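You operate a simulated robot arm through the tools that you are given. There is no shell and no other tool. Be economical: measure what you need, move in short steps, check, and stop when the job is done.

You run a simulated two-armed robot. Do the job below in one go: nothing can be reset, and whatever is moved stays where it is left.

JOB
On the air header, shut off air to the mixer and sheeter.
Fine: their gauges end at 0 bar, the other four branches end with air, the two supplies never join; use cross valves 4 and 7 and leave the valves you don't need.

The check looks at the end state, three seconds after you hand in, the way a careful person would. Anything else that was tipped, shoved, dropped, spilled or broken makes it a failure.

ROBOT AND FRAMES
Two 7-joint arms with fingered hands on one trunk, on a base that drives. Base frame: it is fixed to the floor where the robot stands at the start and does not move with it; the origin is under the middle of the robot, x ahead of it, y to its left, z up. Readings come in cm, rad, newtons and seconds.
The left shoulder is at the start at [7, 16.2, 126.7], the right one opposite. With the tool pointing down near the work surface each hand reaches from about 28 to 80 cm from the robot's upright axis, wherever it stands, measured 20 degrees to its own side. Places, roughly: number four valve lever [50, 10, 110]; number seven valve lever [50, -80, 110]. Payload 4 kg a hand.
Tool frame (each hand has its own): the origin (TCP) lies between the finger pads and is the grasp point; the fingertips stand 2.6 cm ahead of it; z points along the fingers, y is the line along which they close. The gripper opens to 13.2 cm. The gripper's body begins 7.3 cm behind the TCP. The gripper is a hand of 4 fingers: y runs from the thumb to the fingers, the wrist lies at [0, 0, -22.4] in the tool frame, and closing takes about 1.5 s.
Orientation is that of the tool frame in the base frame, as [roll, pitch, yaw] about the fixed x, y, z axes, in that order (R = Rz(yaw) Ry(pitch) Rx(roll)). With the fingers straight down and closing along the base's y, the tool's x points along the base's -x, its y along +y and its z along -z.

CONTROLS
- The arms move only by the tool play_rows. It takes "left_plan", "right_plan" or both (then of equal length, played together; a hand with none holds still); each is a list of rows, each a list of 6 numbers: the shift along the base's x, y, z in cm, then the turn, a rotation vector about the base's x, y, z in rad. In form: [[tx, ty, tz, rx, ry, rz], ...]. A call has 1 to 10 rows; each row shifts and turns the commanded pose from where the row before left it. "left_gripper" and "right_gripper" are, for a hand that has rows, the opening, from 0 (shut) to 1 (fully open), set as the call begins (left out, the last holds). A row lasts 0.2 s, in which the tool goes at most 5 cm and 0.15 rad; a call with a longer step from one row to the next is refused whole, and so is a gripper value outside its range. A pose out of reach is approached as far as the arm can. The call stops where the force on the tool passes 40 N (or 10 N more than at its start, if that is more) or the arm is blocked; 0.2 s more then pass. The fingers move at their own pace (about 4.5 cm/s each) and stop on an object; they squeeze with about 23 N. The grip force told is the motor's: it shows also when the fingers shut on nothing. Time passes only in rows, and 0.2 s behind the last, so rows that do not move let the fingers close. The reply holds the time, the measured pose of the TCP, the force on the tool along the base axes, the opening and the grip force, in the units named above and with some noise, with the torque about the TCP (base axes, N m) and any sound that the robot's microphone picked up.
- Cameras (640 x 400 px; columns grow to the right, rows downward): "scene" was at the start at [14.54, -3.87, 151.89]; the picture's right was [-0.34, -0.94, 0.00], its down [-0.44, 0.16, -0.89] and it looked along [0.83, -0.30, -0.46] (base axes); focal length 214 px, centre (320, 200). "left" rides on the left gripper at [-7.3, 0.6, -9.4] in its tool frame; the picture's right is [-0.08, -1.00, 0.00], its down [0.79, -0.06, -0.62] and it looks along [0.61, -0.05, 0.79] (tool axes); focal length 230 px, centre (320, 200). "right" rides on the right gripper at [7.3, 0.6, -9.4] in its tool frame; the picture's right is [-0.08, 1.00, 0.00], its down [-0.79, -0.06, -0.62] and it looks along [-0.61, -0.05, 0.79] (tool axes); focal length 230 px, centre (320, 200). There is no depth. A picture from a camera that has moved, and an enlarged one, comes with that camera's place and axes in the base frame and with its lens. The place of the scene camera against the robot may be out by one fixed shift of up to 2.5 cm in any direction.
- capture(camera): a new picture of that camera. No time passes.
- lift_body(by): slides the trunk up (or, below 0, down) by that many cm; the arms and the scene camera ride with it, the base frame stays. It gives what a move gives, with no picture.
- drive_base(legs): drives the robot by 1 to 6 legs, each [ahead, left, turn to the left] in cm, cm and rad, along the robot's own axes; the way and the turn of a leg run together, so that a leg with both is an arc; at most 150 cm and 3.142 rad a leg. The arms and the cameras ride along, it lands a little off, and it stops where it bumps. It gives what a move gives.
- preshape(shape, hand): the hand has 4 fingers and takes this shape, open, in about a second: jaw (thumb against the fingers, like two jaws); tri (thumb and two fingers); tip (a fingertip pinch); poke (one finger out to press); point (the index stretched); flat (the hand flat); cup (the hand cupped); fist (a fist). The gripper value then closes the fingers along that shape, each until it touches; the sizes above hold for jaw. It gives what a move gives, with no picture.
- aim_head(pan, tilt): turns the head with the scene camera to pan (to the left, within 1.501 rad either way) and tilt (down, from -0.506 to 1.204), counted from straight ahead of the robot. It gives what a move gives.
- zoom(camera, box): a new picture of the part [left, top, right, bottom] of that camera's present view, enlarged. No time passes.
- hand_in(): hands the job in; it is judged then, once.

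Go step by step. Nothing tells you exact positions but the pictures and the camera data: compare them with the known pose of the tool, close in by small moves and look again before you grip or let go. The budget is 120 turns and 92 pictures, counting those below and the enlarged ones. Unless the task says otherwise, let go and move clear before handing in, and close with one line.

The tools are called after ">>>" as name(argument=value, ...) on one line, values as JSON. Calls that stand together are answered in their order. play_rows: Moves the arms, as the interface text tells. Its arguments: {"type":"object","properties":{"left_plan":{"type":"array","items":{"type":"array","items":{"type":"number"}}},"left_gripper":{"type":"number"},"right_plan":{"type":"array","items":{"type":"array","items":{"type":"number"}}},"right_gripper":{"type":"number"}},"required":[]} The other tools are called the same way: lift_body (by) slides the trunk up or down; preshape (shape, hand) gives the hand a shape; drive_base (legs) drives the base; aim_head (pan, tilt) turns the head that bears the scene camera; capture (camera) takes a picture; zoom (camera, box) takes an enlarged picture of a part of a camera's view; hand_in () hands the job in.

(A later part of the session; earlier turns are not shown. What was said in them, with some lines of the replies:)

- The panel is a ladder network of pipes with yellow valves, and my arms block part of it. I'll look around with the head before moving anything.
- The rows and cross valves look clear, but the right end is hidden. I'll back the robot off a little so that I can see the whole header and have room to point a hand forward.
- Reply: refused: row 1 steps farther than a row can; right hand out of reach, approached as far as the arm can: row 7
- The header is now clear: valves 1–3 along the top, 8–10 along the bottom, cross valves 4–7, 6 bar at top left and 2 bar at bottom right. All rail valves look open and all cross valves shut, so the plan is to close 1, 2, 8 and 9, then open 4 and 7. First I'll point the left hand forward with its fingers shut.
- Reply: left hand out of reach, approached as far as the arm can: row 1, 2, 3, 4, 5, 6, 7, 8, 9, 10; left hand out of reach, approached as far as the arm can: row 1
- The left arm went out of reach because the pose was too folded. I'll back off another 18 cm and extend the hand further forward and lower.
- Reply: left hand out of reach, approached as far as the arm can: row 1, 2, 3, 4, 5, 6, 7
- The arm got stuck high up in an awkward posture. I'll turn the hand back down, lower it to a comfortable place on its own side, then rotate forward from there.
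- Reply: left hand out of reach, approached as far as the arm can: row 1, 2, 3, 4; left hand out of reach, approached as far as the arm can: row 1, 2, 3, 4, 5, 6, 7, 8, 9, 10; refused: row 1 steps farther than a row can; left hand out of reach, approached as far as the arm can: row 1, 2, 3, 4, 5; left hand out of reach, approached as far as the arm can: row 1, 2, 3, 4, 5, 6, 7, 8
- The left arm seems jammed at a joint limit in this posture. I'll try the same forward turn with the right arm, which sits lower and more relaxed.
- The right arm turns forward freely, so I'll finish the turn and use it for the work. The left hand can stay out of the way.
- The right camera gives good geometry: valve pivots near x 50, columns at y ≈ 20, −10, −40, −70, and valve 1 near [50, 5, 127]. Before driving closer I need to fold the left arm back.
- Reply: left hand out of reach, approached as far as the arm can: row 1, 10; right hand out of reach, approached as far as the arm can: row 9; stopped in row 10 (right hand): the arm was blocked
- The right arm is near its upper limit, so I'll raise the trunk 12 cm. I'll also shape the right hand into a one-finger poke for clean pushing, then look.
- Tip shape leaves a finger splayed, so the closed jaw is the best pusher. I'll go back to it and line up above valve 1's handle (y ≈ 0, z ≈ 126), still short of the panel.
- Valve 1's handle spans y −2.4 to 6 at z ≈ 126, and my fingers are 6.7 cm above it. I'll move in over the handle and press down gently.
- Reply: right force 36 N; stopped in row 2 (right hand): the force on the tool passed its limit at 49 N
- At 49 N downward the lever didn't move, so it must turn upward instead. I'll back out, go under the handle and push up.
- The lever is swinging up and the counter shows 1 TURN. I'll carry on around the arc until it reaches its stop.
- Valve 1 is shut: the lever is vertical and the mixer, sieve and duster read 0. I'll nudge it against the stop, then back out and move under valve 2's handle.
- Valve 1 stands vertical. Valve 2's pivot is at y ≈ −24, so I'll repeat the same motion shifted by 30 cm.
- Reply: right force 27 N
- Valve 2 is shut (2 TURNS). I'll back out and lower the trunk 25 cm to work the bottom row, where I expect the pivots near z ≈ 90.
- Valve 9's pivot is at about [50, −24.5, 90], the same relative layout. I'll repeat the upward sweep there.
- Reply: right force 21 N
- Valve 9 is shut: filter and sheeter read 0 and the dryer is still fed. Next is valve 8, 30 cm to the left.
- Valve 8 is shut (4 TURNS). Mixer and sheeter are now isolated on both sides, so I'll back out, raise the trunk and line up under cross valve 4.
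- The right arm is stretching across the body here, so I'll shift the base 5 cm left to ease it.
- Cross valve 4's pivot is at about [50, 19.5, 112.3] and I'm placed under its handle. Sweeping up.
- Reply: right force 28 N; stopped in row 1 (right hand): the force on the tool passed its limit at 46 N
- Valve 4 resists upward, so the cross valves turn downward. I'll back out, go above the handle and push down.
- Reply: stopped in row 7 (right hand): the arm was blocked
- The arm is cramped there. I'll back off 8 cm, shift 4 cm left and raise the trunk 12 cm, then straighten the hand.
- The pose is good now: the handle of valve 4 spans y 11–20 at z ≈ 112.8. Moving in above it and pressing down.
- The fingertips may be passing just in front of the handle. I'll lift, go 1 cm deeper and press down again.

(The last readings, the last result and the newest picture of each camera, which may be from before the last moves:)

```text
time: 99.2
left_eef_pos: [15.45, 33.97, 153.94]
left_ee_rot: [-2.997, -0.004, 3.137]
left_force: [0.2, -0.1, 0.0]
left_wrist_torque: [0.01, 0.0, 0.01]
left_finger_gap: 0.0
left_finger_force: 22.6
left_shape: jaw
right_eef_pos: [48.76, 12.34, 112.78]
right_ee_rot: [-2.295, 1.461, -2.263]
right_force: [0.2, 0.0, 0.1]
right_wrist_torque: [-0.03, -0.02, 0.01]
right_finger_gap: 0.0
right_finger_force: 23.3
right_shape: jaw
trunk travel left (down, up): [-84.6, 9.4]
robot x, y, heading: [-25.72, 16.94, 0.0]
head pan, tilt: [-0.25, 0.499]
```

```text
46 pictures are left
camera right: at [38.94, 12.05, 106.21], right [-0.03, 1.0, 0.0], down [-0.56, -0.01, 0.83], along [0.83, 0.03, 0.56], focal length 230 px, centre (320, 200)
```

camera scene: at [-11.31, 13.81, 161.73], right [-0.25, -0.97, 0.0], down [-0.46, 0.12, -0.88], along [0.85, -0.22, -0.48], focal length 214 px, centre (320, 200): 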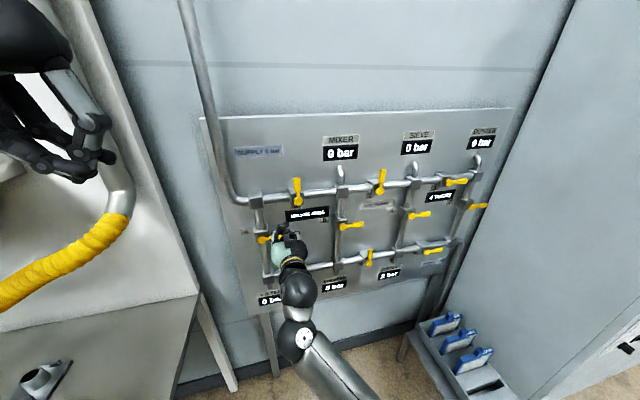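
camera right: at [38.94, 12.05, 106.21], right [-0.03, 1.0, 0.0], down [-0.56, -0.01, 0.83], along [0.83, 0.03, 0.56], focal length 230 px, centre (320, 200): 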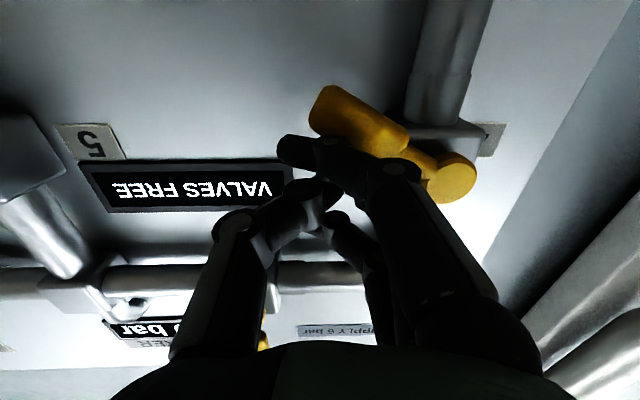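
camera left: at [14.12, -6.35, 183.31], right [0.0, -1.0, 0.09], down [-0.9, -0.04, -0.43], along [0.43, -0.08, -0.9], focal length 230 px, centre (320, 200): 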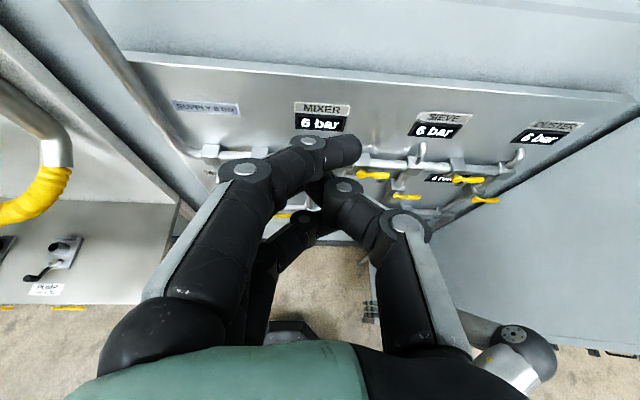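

The handle of valve 4 is swinging down. I'll follow the arc to the end.

>>> play_rows(right_plan=[[0, 0, -1, 0, 0, 0], [0, 0, -1, 0, 0, 0], [0, 0.2, -1, 0, 0, 0], [0, 0.5, -1, 0, 0, 0], [0, 0.7, -0.8, 0, 0, 0], [0, 1, -0.4, 0, 0, 0], [0, 1, 0, 0, 0, 0], [0, 0.5, 0, 0, 0, 0], [0, 0, 0, 0, 0, 0]])

>>> capture(camera="right")

>>> capture(camera="scene")

```text
time: 101.2
left_eef_pos: [15.3, 33.36, 154.12]
left_ee_rot: [-2.998, -0.005, 3.135]
left_force: [0.6, 0.8, -0.2]
left_wrist_torque: [0.01, -0.01, 0.03]
left_finger_gap: 0.01
left_finger_force: 23.0
left_shape: jaw
right_eef_pos: [48.81, 15.37, 107.44]
right_ee_rot: [-2.326, 1.466, -2.304]
right_force: [-7.3, -24.7, -6.1]
right_wrist_torque: [-0.21, 0.03, 0.05]
right_finger_gap: 0.02
right_finger_force: 23.2
right_shape: jaw
trunk travel left (down, up): [-84.6, 9.4]
robot x, y, heading: [-25.84, 16.55, -0.006]
head pan, tilt: [-0.25, 0.499]
```

```text
45 pictures are left
camera right: at [38.99, 15.25, 100.98], right [-0.02, 1.0, 0.0], down [-0.56, -0.01, 0.83], along [0.83, 0.02, 0.56], focal length 230 px, centre (320, 200)
```

right: 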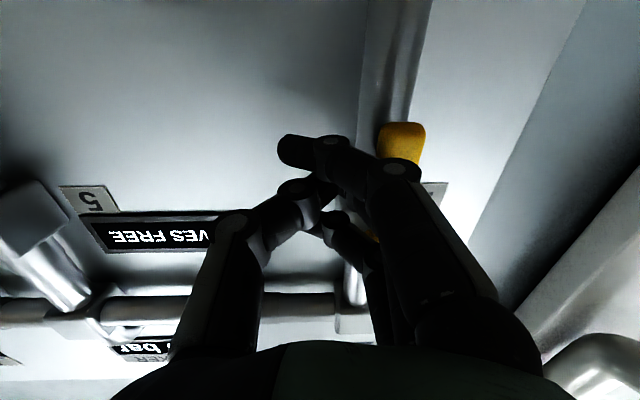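

```text
44 pictures are left
camera scene: at [-11.38, 13.19, 161.71], right [-0.25, -0.97, 0.0], down [-0.46, 0.12, -0.88], along [0.85, -0.22, -0.48], focal length 214 px, centre (320, 200)
```

scene: 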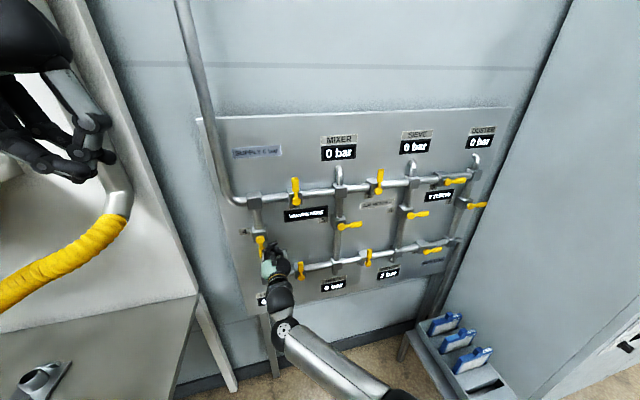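

Valve 4's handle is down along the pipe. I'll back out clear of the levers and drive right towards valve 7.

>>> play_rows(right_plan=[[0, -1.5, 0, 0, 0, 0], [-3, 0, 0, 0, 0, 0], [-4, 0, 0, 0, 0, 0], [-4, 0, 1, 0, 0, 0], [-2, -2, 2, 0, 0, 0], [0, -4, 2, 0, 0, 0], [0, -4, 2, 0, 0, 0], [0, -4, 2, 0, 0, 0], [0, -4, 2, 0, 0, 0], [0, -4, 1, 0, 0, 0]])

>>> capture(camera="scene")

```text
time: 103.5
left_eef_pos: [15.43, 33.65, 154.08]
left_ee_rot: [-2.996, -0.003, 3.137]
left_force: [0.4, -0.3, -0.7]
left_wrist_torque: [0.0, 0.01, 0.01]
left_finger_gap: 0.02
left_finger_force: 23.1
left_shape: jaw
right_eef_pos: [35.58, -7.29, 119.79]
right_ee_rot: [-2.307, 1.465, -2.277]
right_force: [-0.9, -0.2, 0.6]
right_wrist_torque: [-0.02, 0.02, 0.05]
right_finger_gap: 0.02
right_finger_force: 22.7
right_shape: jaw
trunk travel left (down, up): [-84.6, 9.4]
robot x, y, heading: [-26.16, 16.96, 0.001]
head pan, tilt: [-0.25, 0.499]
```

```text
43 pictures are left
camera scene: at [-11.35, 13.52, 161.72], right [-0.25, -0.97, 0.0], down [-0.46, 0.12, -0.88], along [0.85, -0.22, -0.48], focal length 214 px, centre (320, 200)
```

scene: 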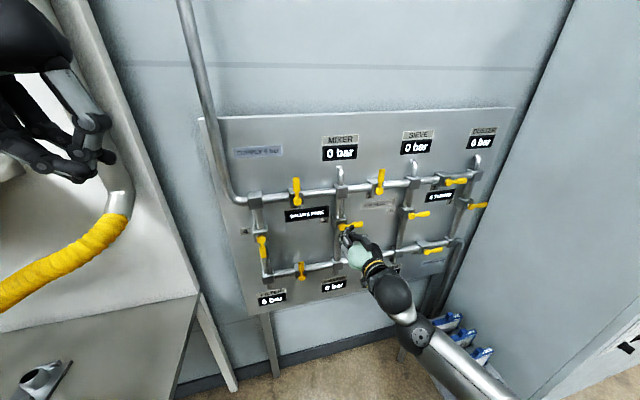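

>>> zoom(camera="scene", box=[220, 110, 500, 310])

>>> drive_base(legs=[[0, -55, 0]])

>>> aim_head(pan=-0.5, tilt=0.5)

>>> capture(camera="scene")

```text
2.00 times, centred on (360, 210) of scene
camera zoom: at [-11.35, 13.52, 161.72], right [-0.25, -0.97, 0.0], down [-0.46, 0.12, -0.88], along [0.85, -0.22, -0.48], focal length 429 px, centre (240, 180)
```

zoom: 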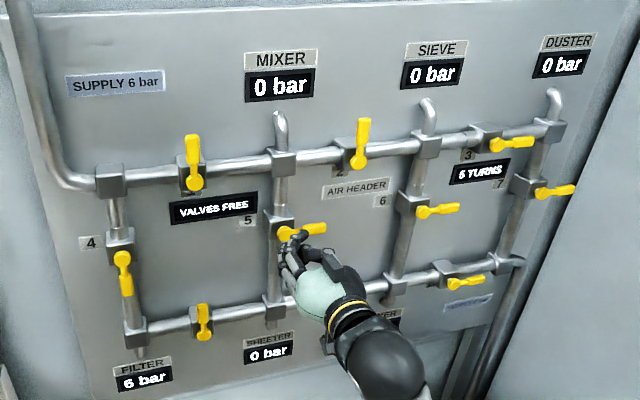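

```text
time: 106.6
left_eef_pos: [15.37, -20.97, 153.89]
left_ee_rot: [-2.994, -0.002, 3.139]
left_force: [-1.1, -0.2, 0.7]
left_wrist_torque: [-0.01, 0.0, 0.01]
left_finger_gap: 0.0
left_finger_force: 23.1
left_shape: jaw
right_eef_pos: [35.71, -61.92, 119.69]
right_ee_rot: [-2.291, 1.462, -2.255]
right_force: [-0.3, 0.0, 0.5]
right_wrist_torque: [0.01, -0.01, -0.01]
right_finger_gap: 0.0
right_finger_force: 22.7
right_shape: jaw
trunk travel left (down, up): [-84.6, 9.4]
robot x, y, heading: [-26.07, -38.59, 0.006]
head pan, tilt: [-0.25, 0.499]
```

```text
time: 107.4
left_eef_pos: [15.51, -21.05, 153.96]
left_ee_rot: [-2.995, -0.003, 3.139]
left_force: [-0.7, -0.3, 0.0]
left_wrist_torque: [0.01, -0.04, 0.01]
left_finger_gap: 0.01
left_finger_force: 23.1
left_shape: jaw
right_eef_pos: [35.68, -62.07, 119.8]
right_ee_rot: [-2.3, 1.463, -2.26]
right_force: [-0.8, 0.2, -0.1]
right_wrist_torque: [0.01, 0.01, 0.03]
right_finger_gap: 0.01
right_finger_force: 23.3
right_shape: jaw
trunk travel left (down, up): [-84.6, 9.4]
robot x, y, heading: [-25.93, -38.13, 0.004]
head pan, tilt: [-0.499, 0.499]
```

```text
41 pictures are left
camera scene: at [-12.04, -43.52, 161.72], right [-0.48, -0.88, 0.0], down [-0.42, 0.23, -0.88], along [0.77, -0.42, -0.48], focal length 214 px, centre (320, 200)
```

scene: 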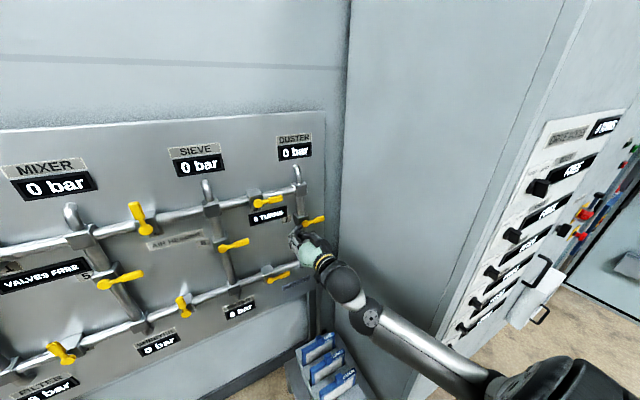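

Filter now reads 6 bar and 5 TURNS are counted. Now I'll move the right hand toward valve 7 (expected pivot near y −70), watching the wall at y ≈ −90.

>>> play_rows(right_plan=[[0, -3, 0, 0, 0, 0], [0, -3, 0, 0, 0, 0], [0, -3, 0, 0, 0, 0], [0, -3, 0, 0, 0, 0], [1.5, -2, 0, 0, 0, 0], [1.5, 0, 0, 0, 0, 0], [0, 0, 0, 0, 0, 0]])

>>> capture(camera="right")

>>> capture(camera="scene")

```text
time: 109.0
left_eef_pos: [15.5, -21.07, 154.02]
left_ee_rot: [-2.996, -0.004, 3.139]
left_force: [-0.3, -1.1, 0.1]
left_wrist_torque: [0.0, -0.01, -0.03]
left_finger_gap: 0.01
left_finger_force: 23.1
left_shape: jaw
right_eef_pos: [38.65, -76.14, 119.77]
right_ee_rot: [-2.295, 1.464, -2.259]
right_force: [0.5, -0.3, 0.0]
right_wrist_torque: [0.02, 0.02, 0.0]
right_finger_gap: 0.01
right_finger_force: 23.0
right_shape: jaw
trunk travel left (down, up): [-84.6, 9.4]
robot x, y, heading: [-25.4, -38.08, 0.005]
head pan, tilt: [-0.499, 0.499]
```

```text
40 pictures are left
camera right: at [28.89, -76.46, 113.15], right [-0.03, 1.0, 0.0], down [-0.56, -0.02, 0.83], along [0.83, 0.03, 0.56], focal length 230 px, centre (320, 200)
```

right: 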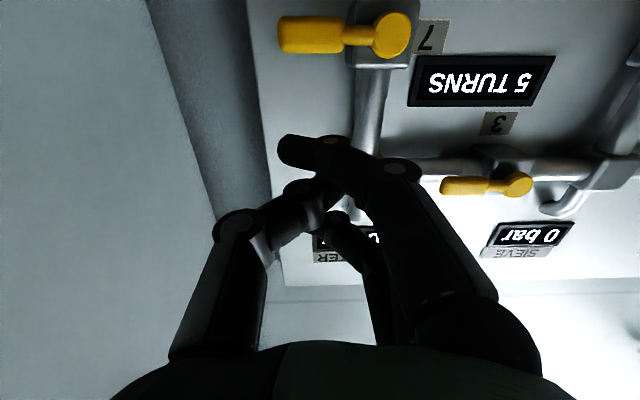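

```text
39 pictures are left
camera scene: at [-12.11, -43.46, 161.73], right [-0.48, -0.88, 0.0], down [-0.42, 0.23, -0.88], along [0.77, -0.42, -0.48], focal length 214 px, centre (320, 200)
```

scene: 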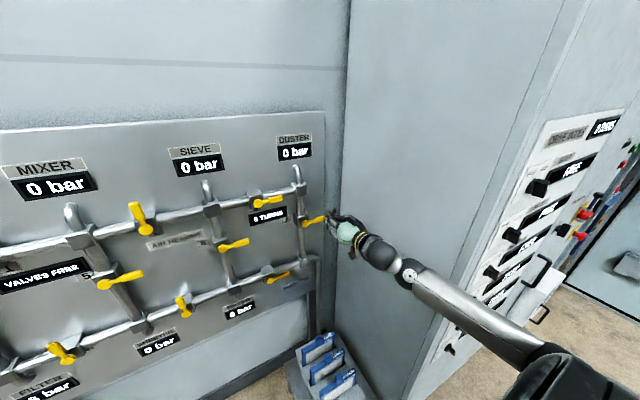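

>>> play_rows(right_plan=[[2, -0.5, 0, 0, 0, 0], [2, -0.5, 0, 0, 0, 0], [2, 0, 0, 0, 0, 0], [2, 0, 0, 0, 0, 0], [2.1, 0, 0, 0, 0, 0], [0, 0, 0, 0, 0, 0]])

>>> capture(camera="right")

>>> zoom(camera="scene", box=[120, 120, 440, 340])

```text
time: 110.4
left_eef_pos: [15.36, -21.15, 154.08]
left_ee_rot: [-2.994, -0.002, 3.14]
left_force: [0.6, -0.1, 0.4]
left_wrist_torque: [0.0, -0.01, 0.0]
left_finger_gap: 0.01
left_finger_force: 22.8
left_shape: jaw
right_eef_pos: [49.08, -77.27, 119.7]
right_ee_rot: [-2.295, 1.465, -2.256]
right_force: [-0.6, -0.3, 0.0]
right_wrist_torque: [0.01, 0.03, 0.01]
right_finger_gap: 0.0
right_finger_force: 23.0
right_shape: jaw
trunk travel left (down, up): [-84.6, 9.4]
robot x, y, heading: [-26.06, -38.19, 0.003]
head pan, tilt: [-0.499, 0.499]
```

```text
38 pictures are left
camera right: at [39.21, -77.57, 113.16], right [-0.03, 1.0, 0.0], down [-0.56, -0.02, 0.83], along [0.83, 0.03, 0.56], focal length 230 px, centre (320, 200)
```

right: 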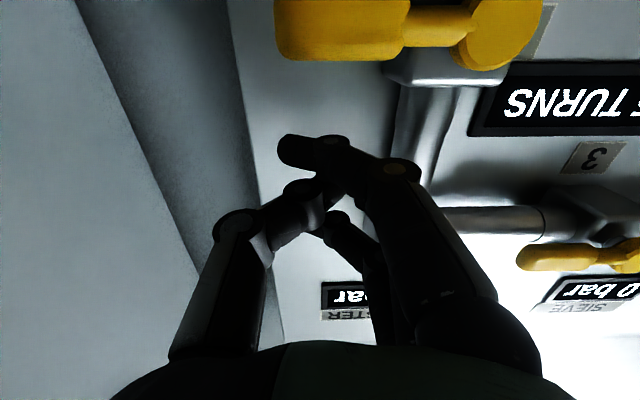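

```text
1.82 times, centred on (280, 230) of scene
camera zoom: at [-12.11, -43.48, 161.73], right [-0.48, -0.88, 0.0], down [-0.42, 0.23, -0.88], along [0.77, -0.42, -0.48], focal length 390 px, centre (393, 146)
```

zoom: 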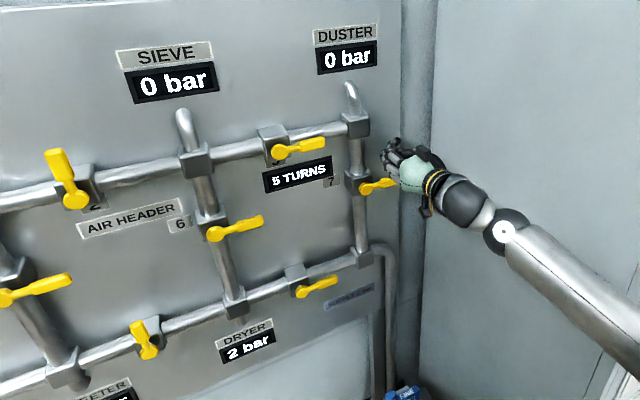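

Fingers are above valve 7's handle with the dryer still at 2 bar. Pressing down along the same arc as valve 4.

>>> play_rows(right_plan=[[0, 0, -1.5, 0, 0, 0], [0, 0, -1.5, 0, 0, 0], [0, 0, -1, 0, 0, 0], [0, 0, -1, 0, 0, 0], [0, 0, -1, 0, 0, 0], [0, 0, -1, 0, 0, 0], [0, 0, 0, 0, 0, 0]])

>>> capture(camera="right")

```text
time: 112.0
left_eef_pos: [15.43, -21.09, 154.06]
left_ee_rot: [-2.996, -0.004, 3.141]
left_force: [-0.3, -0.4, -0.3]
left_wrist_torque: [-0.03, 0.03, -0.02]
left_finger_gap: 0.01
left_finger_force: 23.5
left_shape: jaw
right_eef_pos: [48.88, -76.98, 112.56]
right_ee_rot: [-2.302, 1.462, -2.266]
right_force: [-1.4, -0.6, -0.8]
right_wrist_torque: [-0.03, 0.01, 0.0]
right_finger_gap: 0.01
right_finger_force: 22.7
right_shape: jaw
trunk travel left (down, up): [-84.6, 9.4]
robot x, y, heading: [-26.04, -38.46, 0.01]
head pan, tilt: [-0.499, 0.499]
```

```text
36 pictures are left
camera right: at [39.03, -77.42, 106.12], right [-0.03, 1.0, 0.0], down [-0.56, -0.02, 0.83], along [0.83, 0.03, 0.56], focal length 230 px, centre (320, 200)
```

right: 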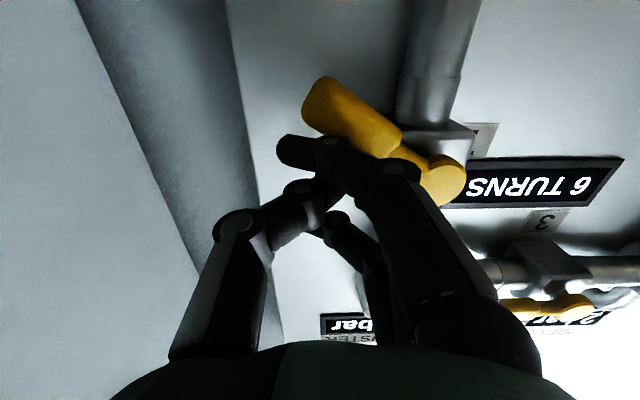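

Valve 7 is turning (6 TURNS) and the sieve already shows 2 bar. I'll finish the arc to the stop.

>>> play_rows(right_plan=[[0, 0, -1, 0, 0, 0], [0, 0, -1, 0, 0, 0], [0, 0.2, -1, 0, 0, 0], [0, 0.5, -1, 0, 0, 0], [0, 0.7, -0.8, 0, 0, 0], [0, 1, -0.4, 0, 0, 0], [0, 1, 0, 0, 0, 0], [0, 0.5, 0, 0, 0, 0], [0, 0, 0, 0, 0, 0]])

>>> play_rows(right_plan=[[0, -1.5, 0, 0, 0, 0], [-3, 0, 0, 0, 0, 0], [-4, 0, 0, 0, 0, 0], [-4, 0, 0, 0, 0, 0], [-4, 2, 0, 0, 0, 0], [-4, 2, 0, 0, 0, 0], [0, 0, 0, 0, 0, 0]])

>>> capture(camera="scene")

>>> zoom(camera="scene", box=[120, 120, 440, 340])

```text
time: 114.0
left_eef_pos: [15.27, -21.92, 154.12]
left_ee_rot: [-3.001, -0.002, 3.139]
left_force: [0.2, 0.0, -0.4]
left_wrist_torque: [-0.01, -0.02, 0.05]
left_finger_gap: 0.0
left_finger_force: 23.2
left_shape: jaw
right_eef_pos: [48.67, -74.26, 107.45]
right_ee_rot: [-2.312, 1.469, -2.29]
right_force: [-9.0, -30.2, -2.4]
right_wrist_torque: [-0.14, 0.07, -0.03]
right_finger_gap: 0.0
right_finger_force: 22.9
right_shape: jaw
trunk travel left (down, up): [-84.6, 9.4]
robot x, y, heading: [-25.8, -38.14, -0.001]
head pan, tilt: [-0.499, 0.499]
```

```text
time: 115.6
left_eef_pos: [15.46, -21.16, 153.99]
left_ee_rot: [-2.996, -0.004, 3.141]
left_force: [-1.3, 0.1, 0.4]
left_wrist_torque: [-0.01, 0.03, -0.05]
left_finger_gap: 0.0
left_finger_force: 23.1
left_shape: jaw
right_eef_pos: [29.78, -70.79, 107.44]
right_ee_rot: [-2.299, 1.464, -2.263]
right_force: [-0.6, 0.8, 0.4]
right_wrist_torque: [-0.03, -0.01, 0.04]
right_finger_gap: 0.0
right_finger_force: 22.7
right_shape: jaw
trunk travel left (down, up): [-84.6, 9.4]
robot x, y, heading: [-26.15, -38.41, 0.001]
head pan, tilt: [-0.499, 0.499]
```

```text
35 pictures are left
camera scene: at [-11.97, -43.54, 161.72], right [-0.48, -0.88, 0.0], down [-0.42, 0.23, -0.88], along [0.77, -0.42, -0.48], focal length 214 px, centre (320, 200)
```

scene: 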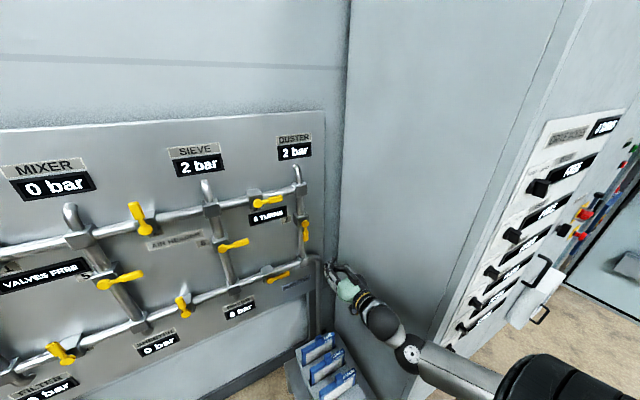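

```text
1.82 times, centred on (280, 230) of scene
camera zoom: at [-11.97, -43.54, 161.72], right [-0.48, -0.88, 0.0], down [-0.42, 0.23, -0.88], along [0.77, -0.42, -0.48], focal length 390 px, centre (393, 146)
```

zoom: 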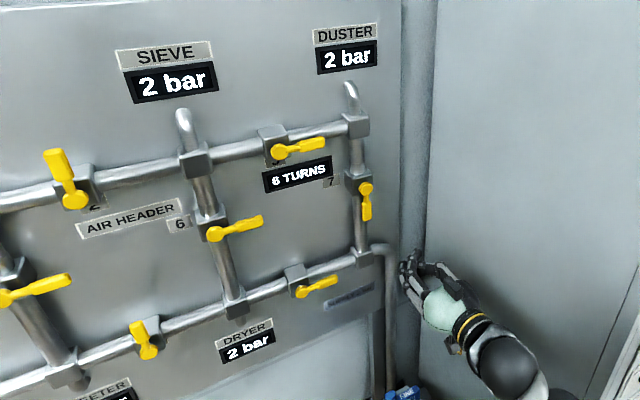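

Sieve, duster and dryer read 2 bar. One last look at the left half to confirm filter, mixer and sheeter.

>>> zoom(camera="scene", box=[0, 150, 240, 400])

```text
1.60 times, centred on (120, 275) of scene
camera zoom: at [-11.97, -43.54, 161.72], right [-0.48, -0.88, 0.0], down [-0.42, 0.23, -0.88], along [0.77, -0.42, -0.48], focal length 343 px, centre (640, 80)
```

zoom: 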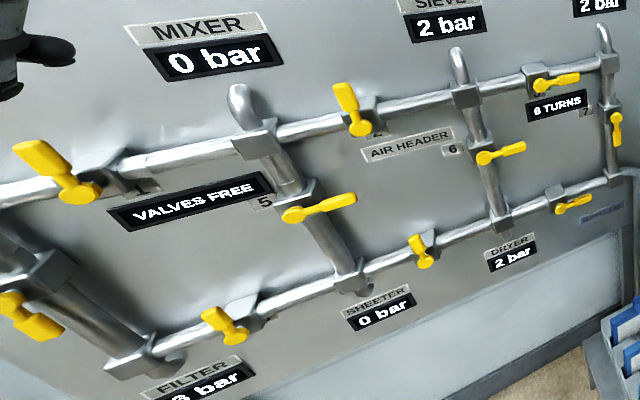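

Mixer and sheeter read 0, sieve, duster and dryer read 2 bar, and filter is fed at 6 bar through valve 4. Both hands are clear, so I'm handing in.

>>> hand_in()

```text
The job is handed in.
```

Air to the mixer and sheeter is shut off and both gauges read 0 bar. I closed valves 1, 2, 9 and 8, then opened cross valves 4 and 7. The filter reads 6 bar, the sieve, duster and dryer read 2 bar, and the two supplies stayed apart throughout.
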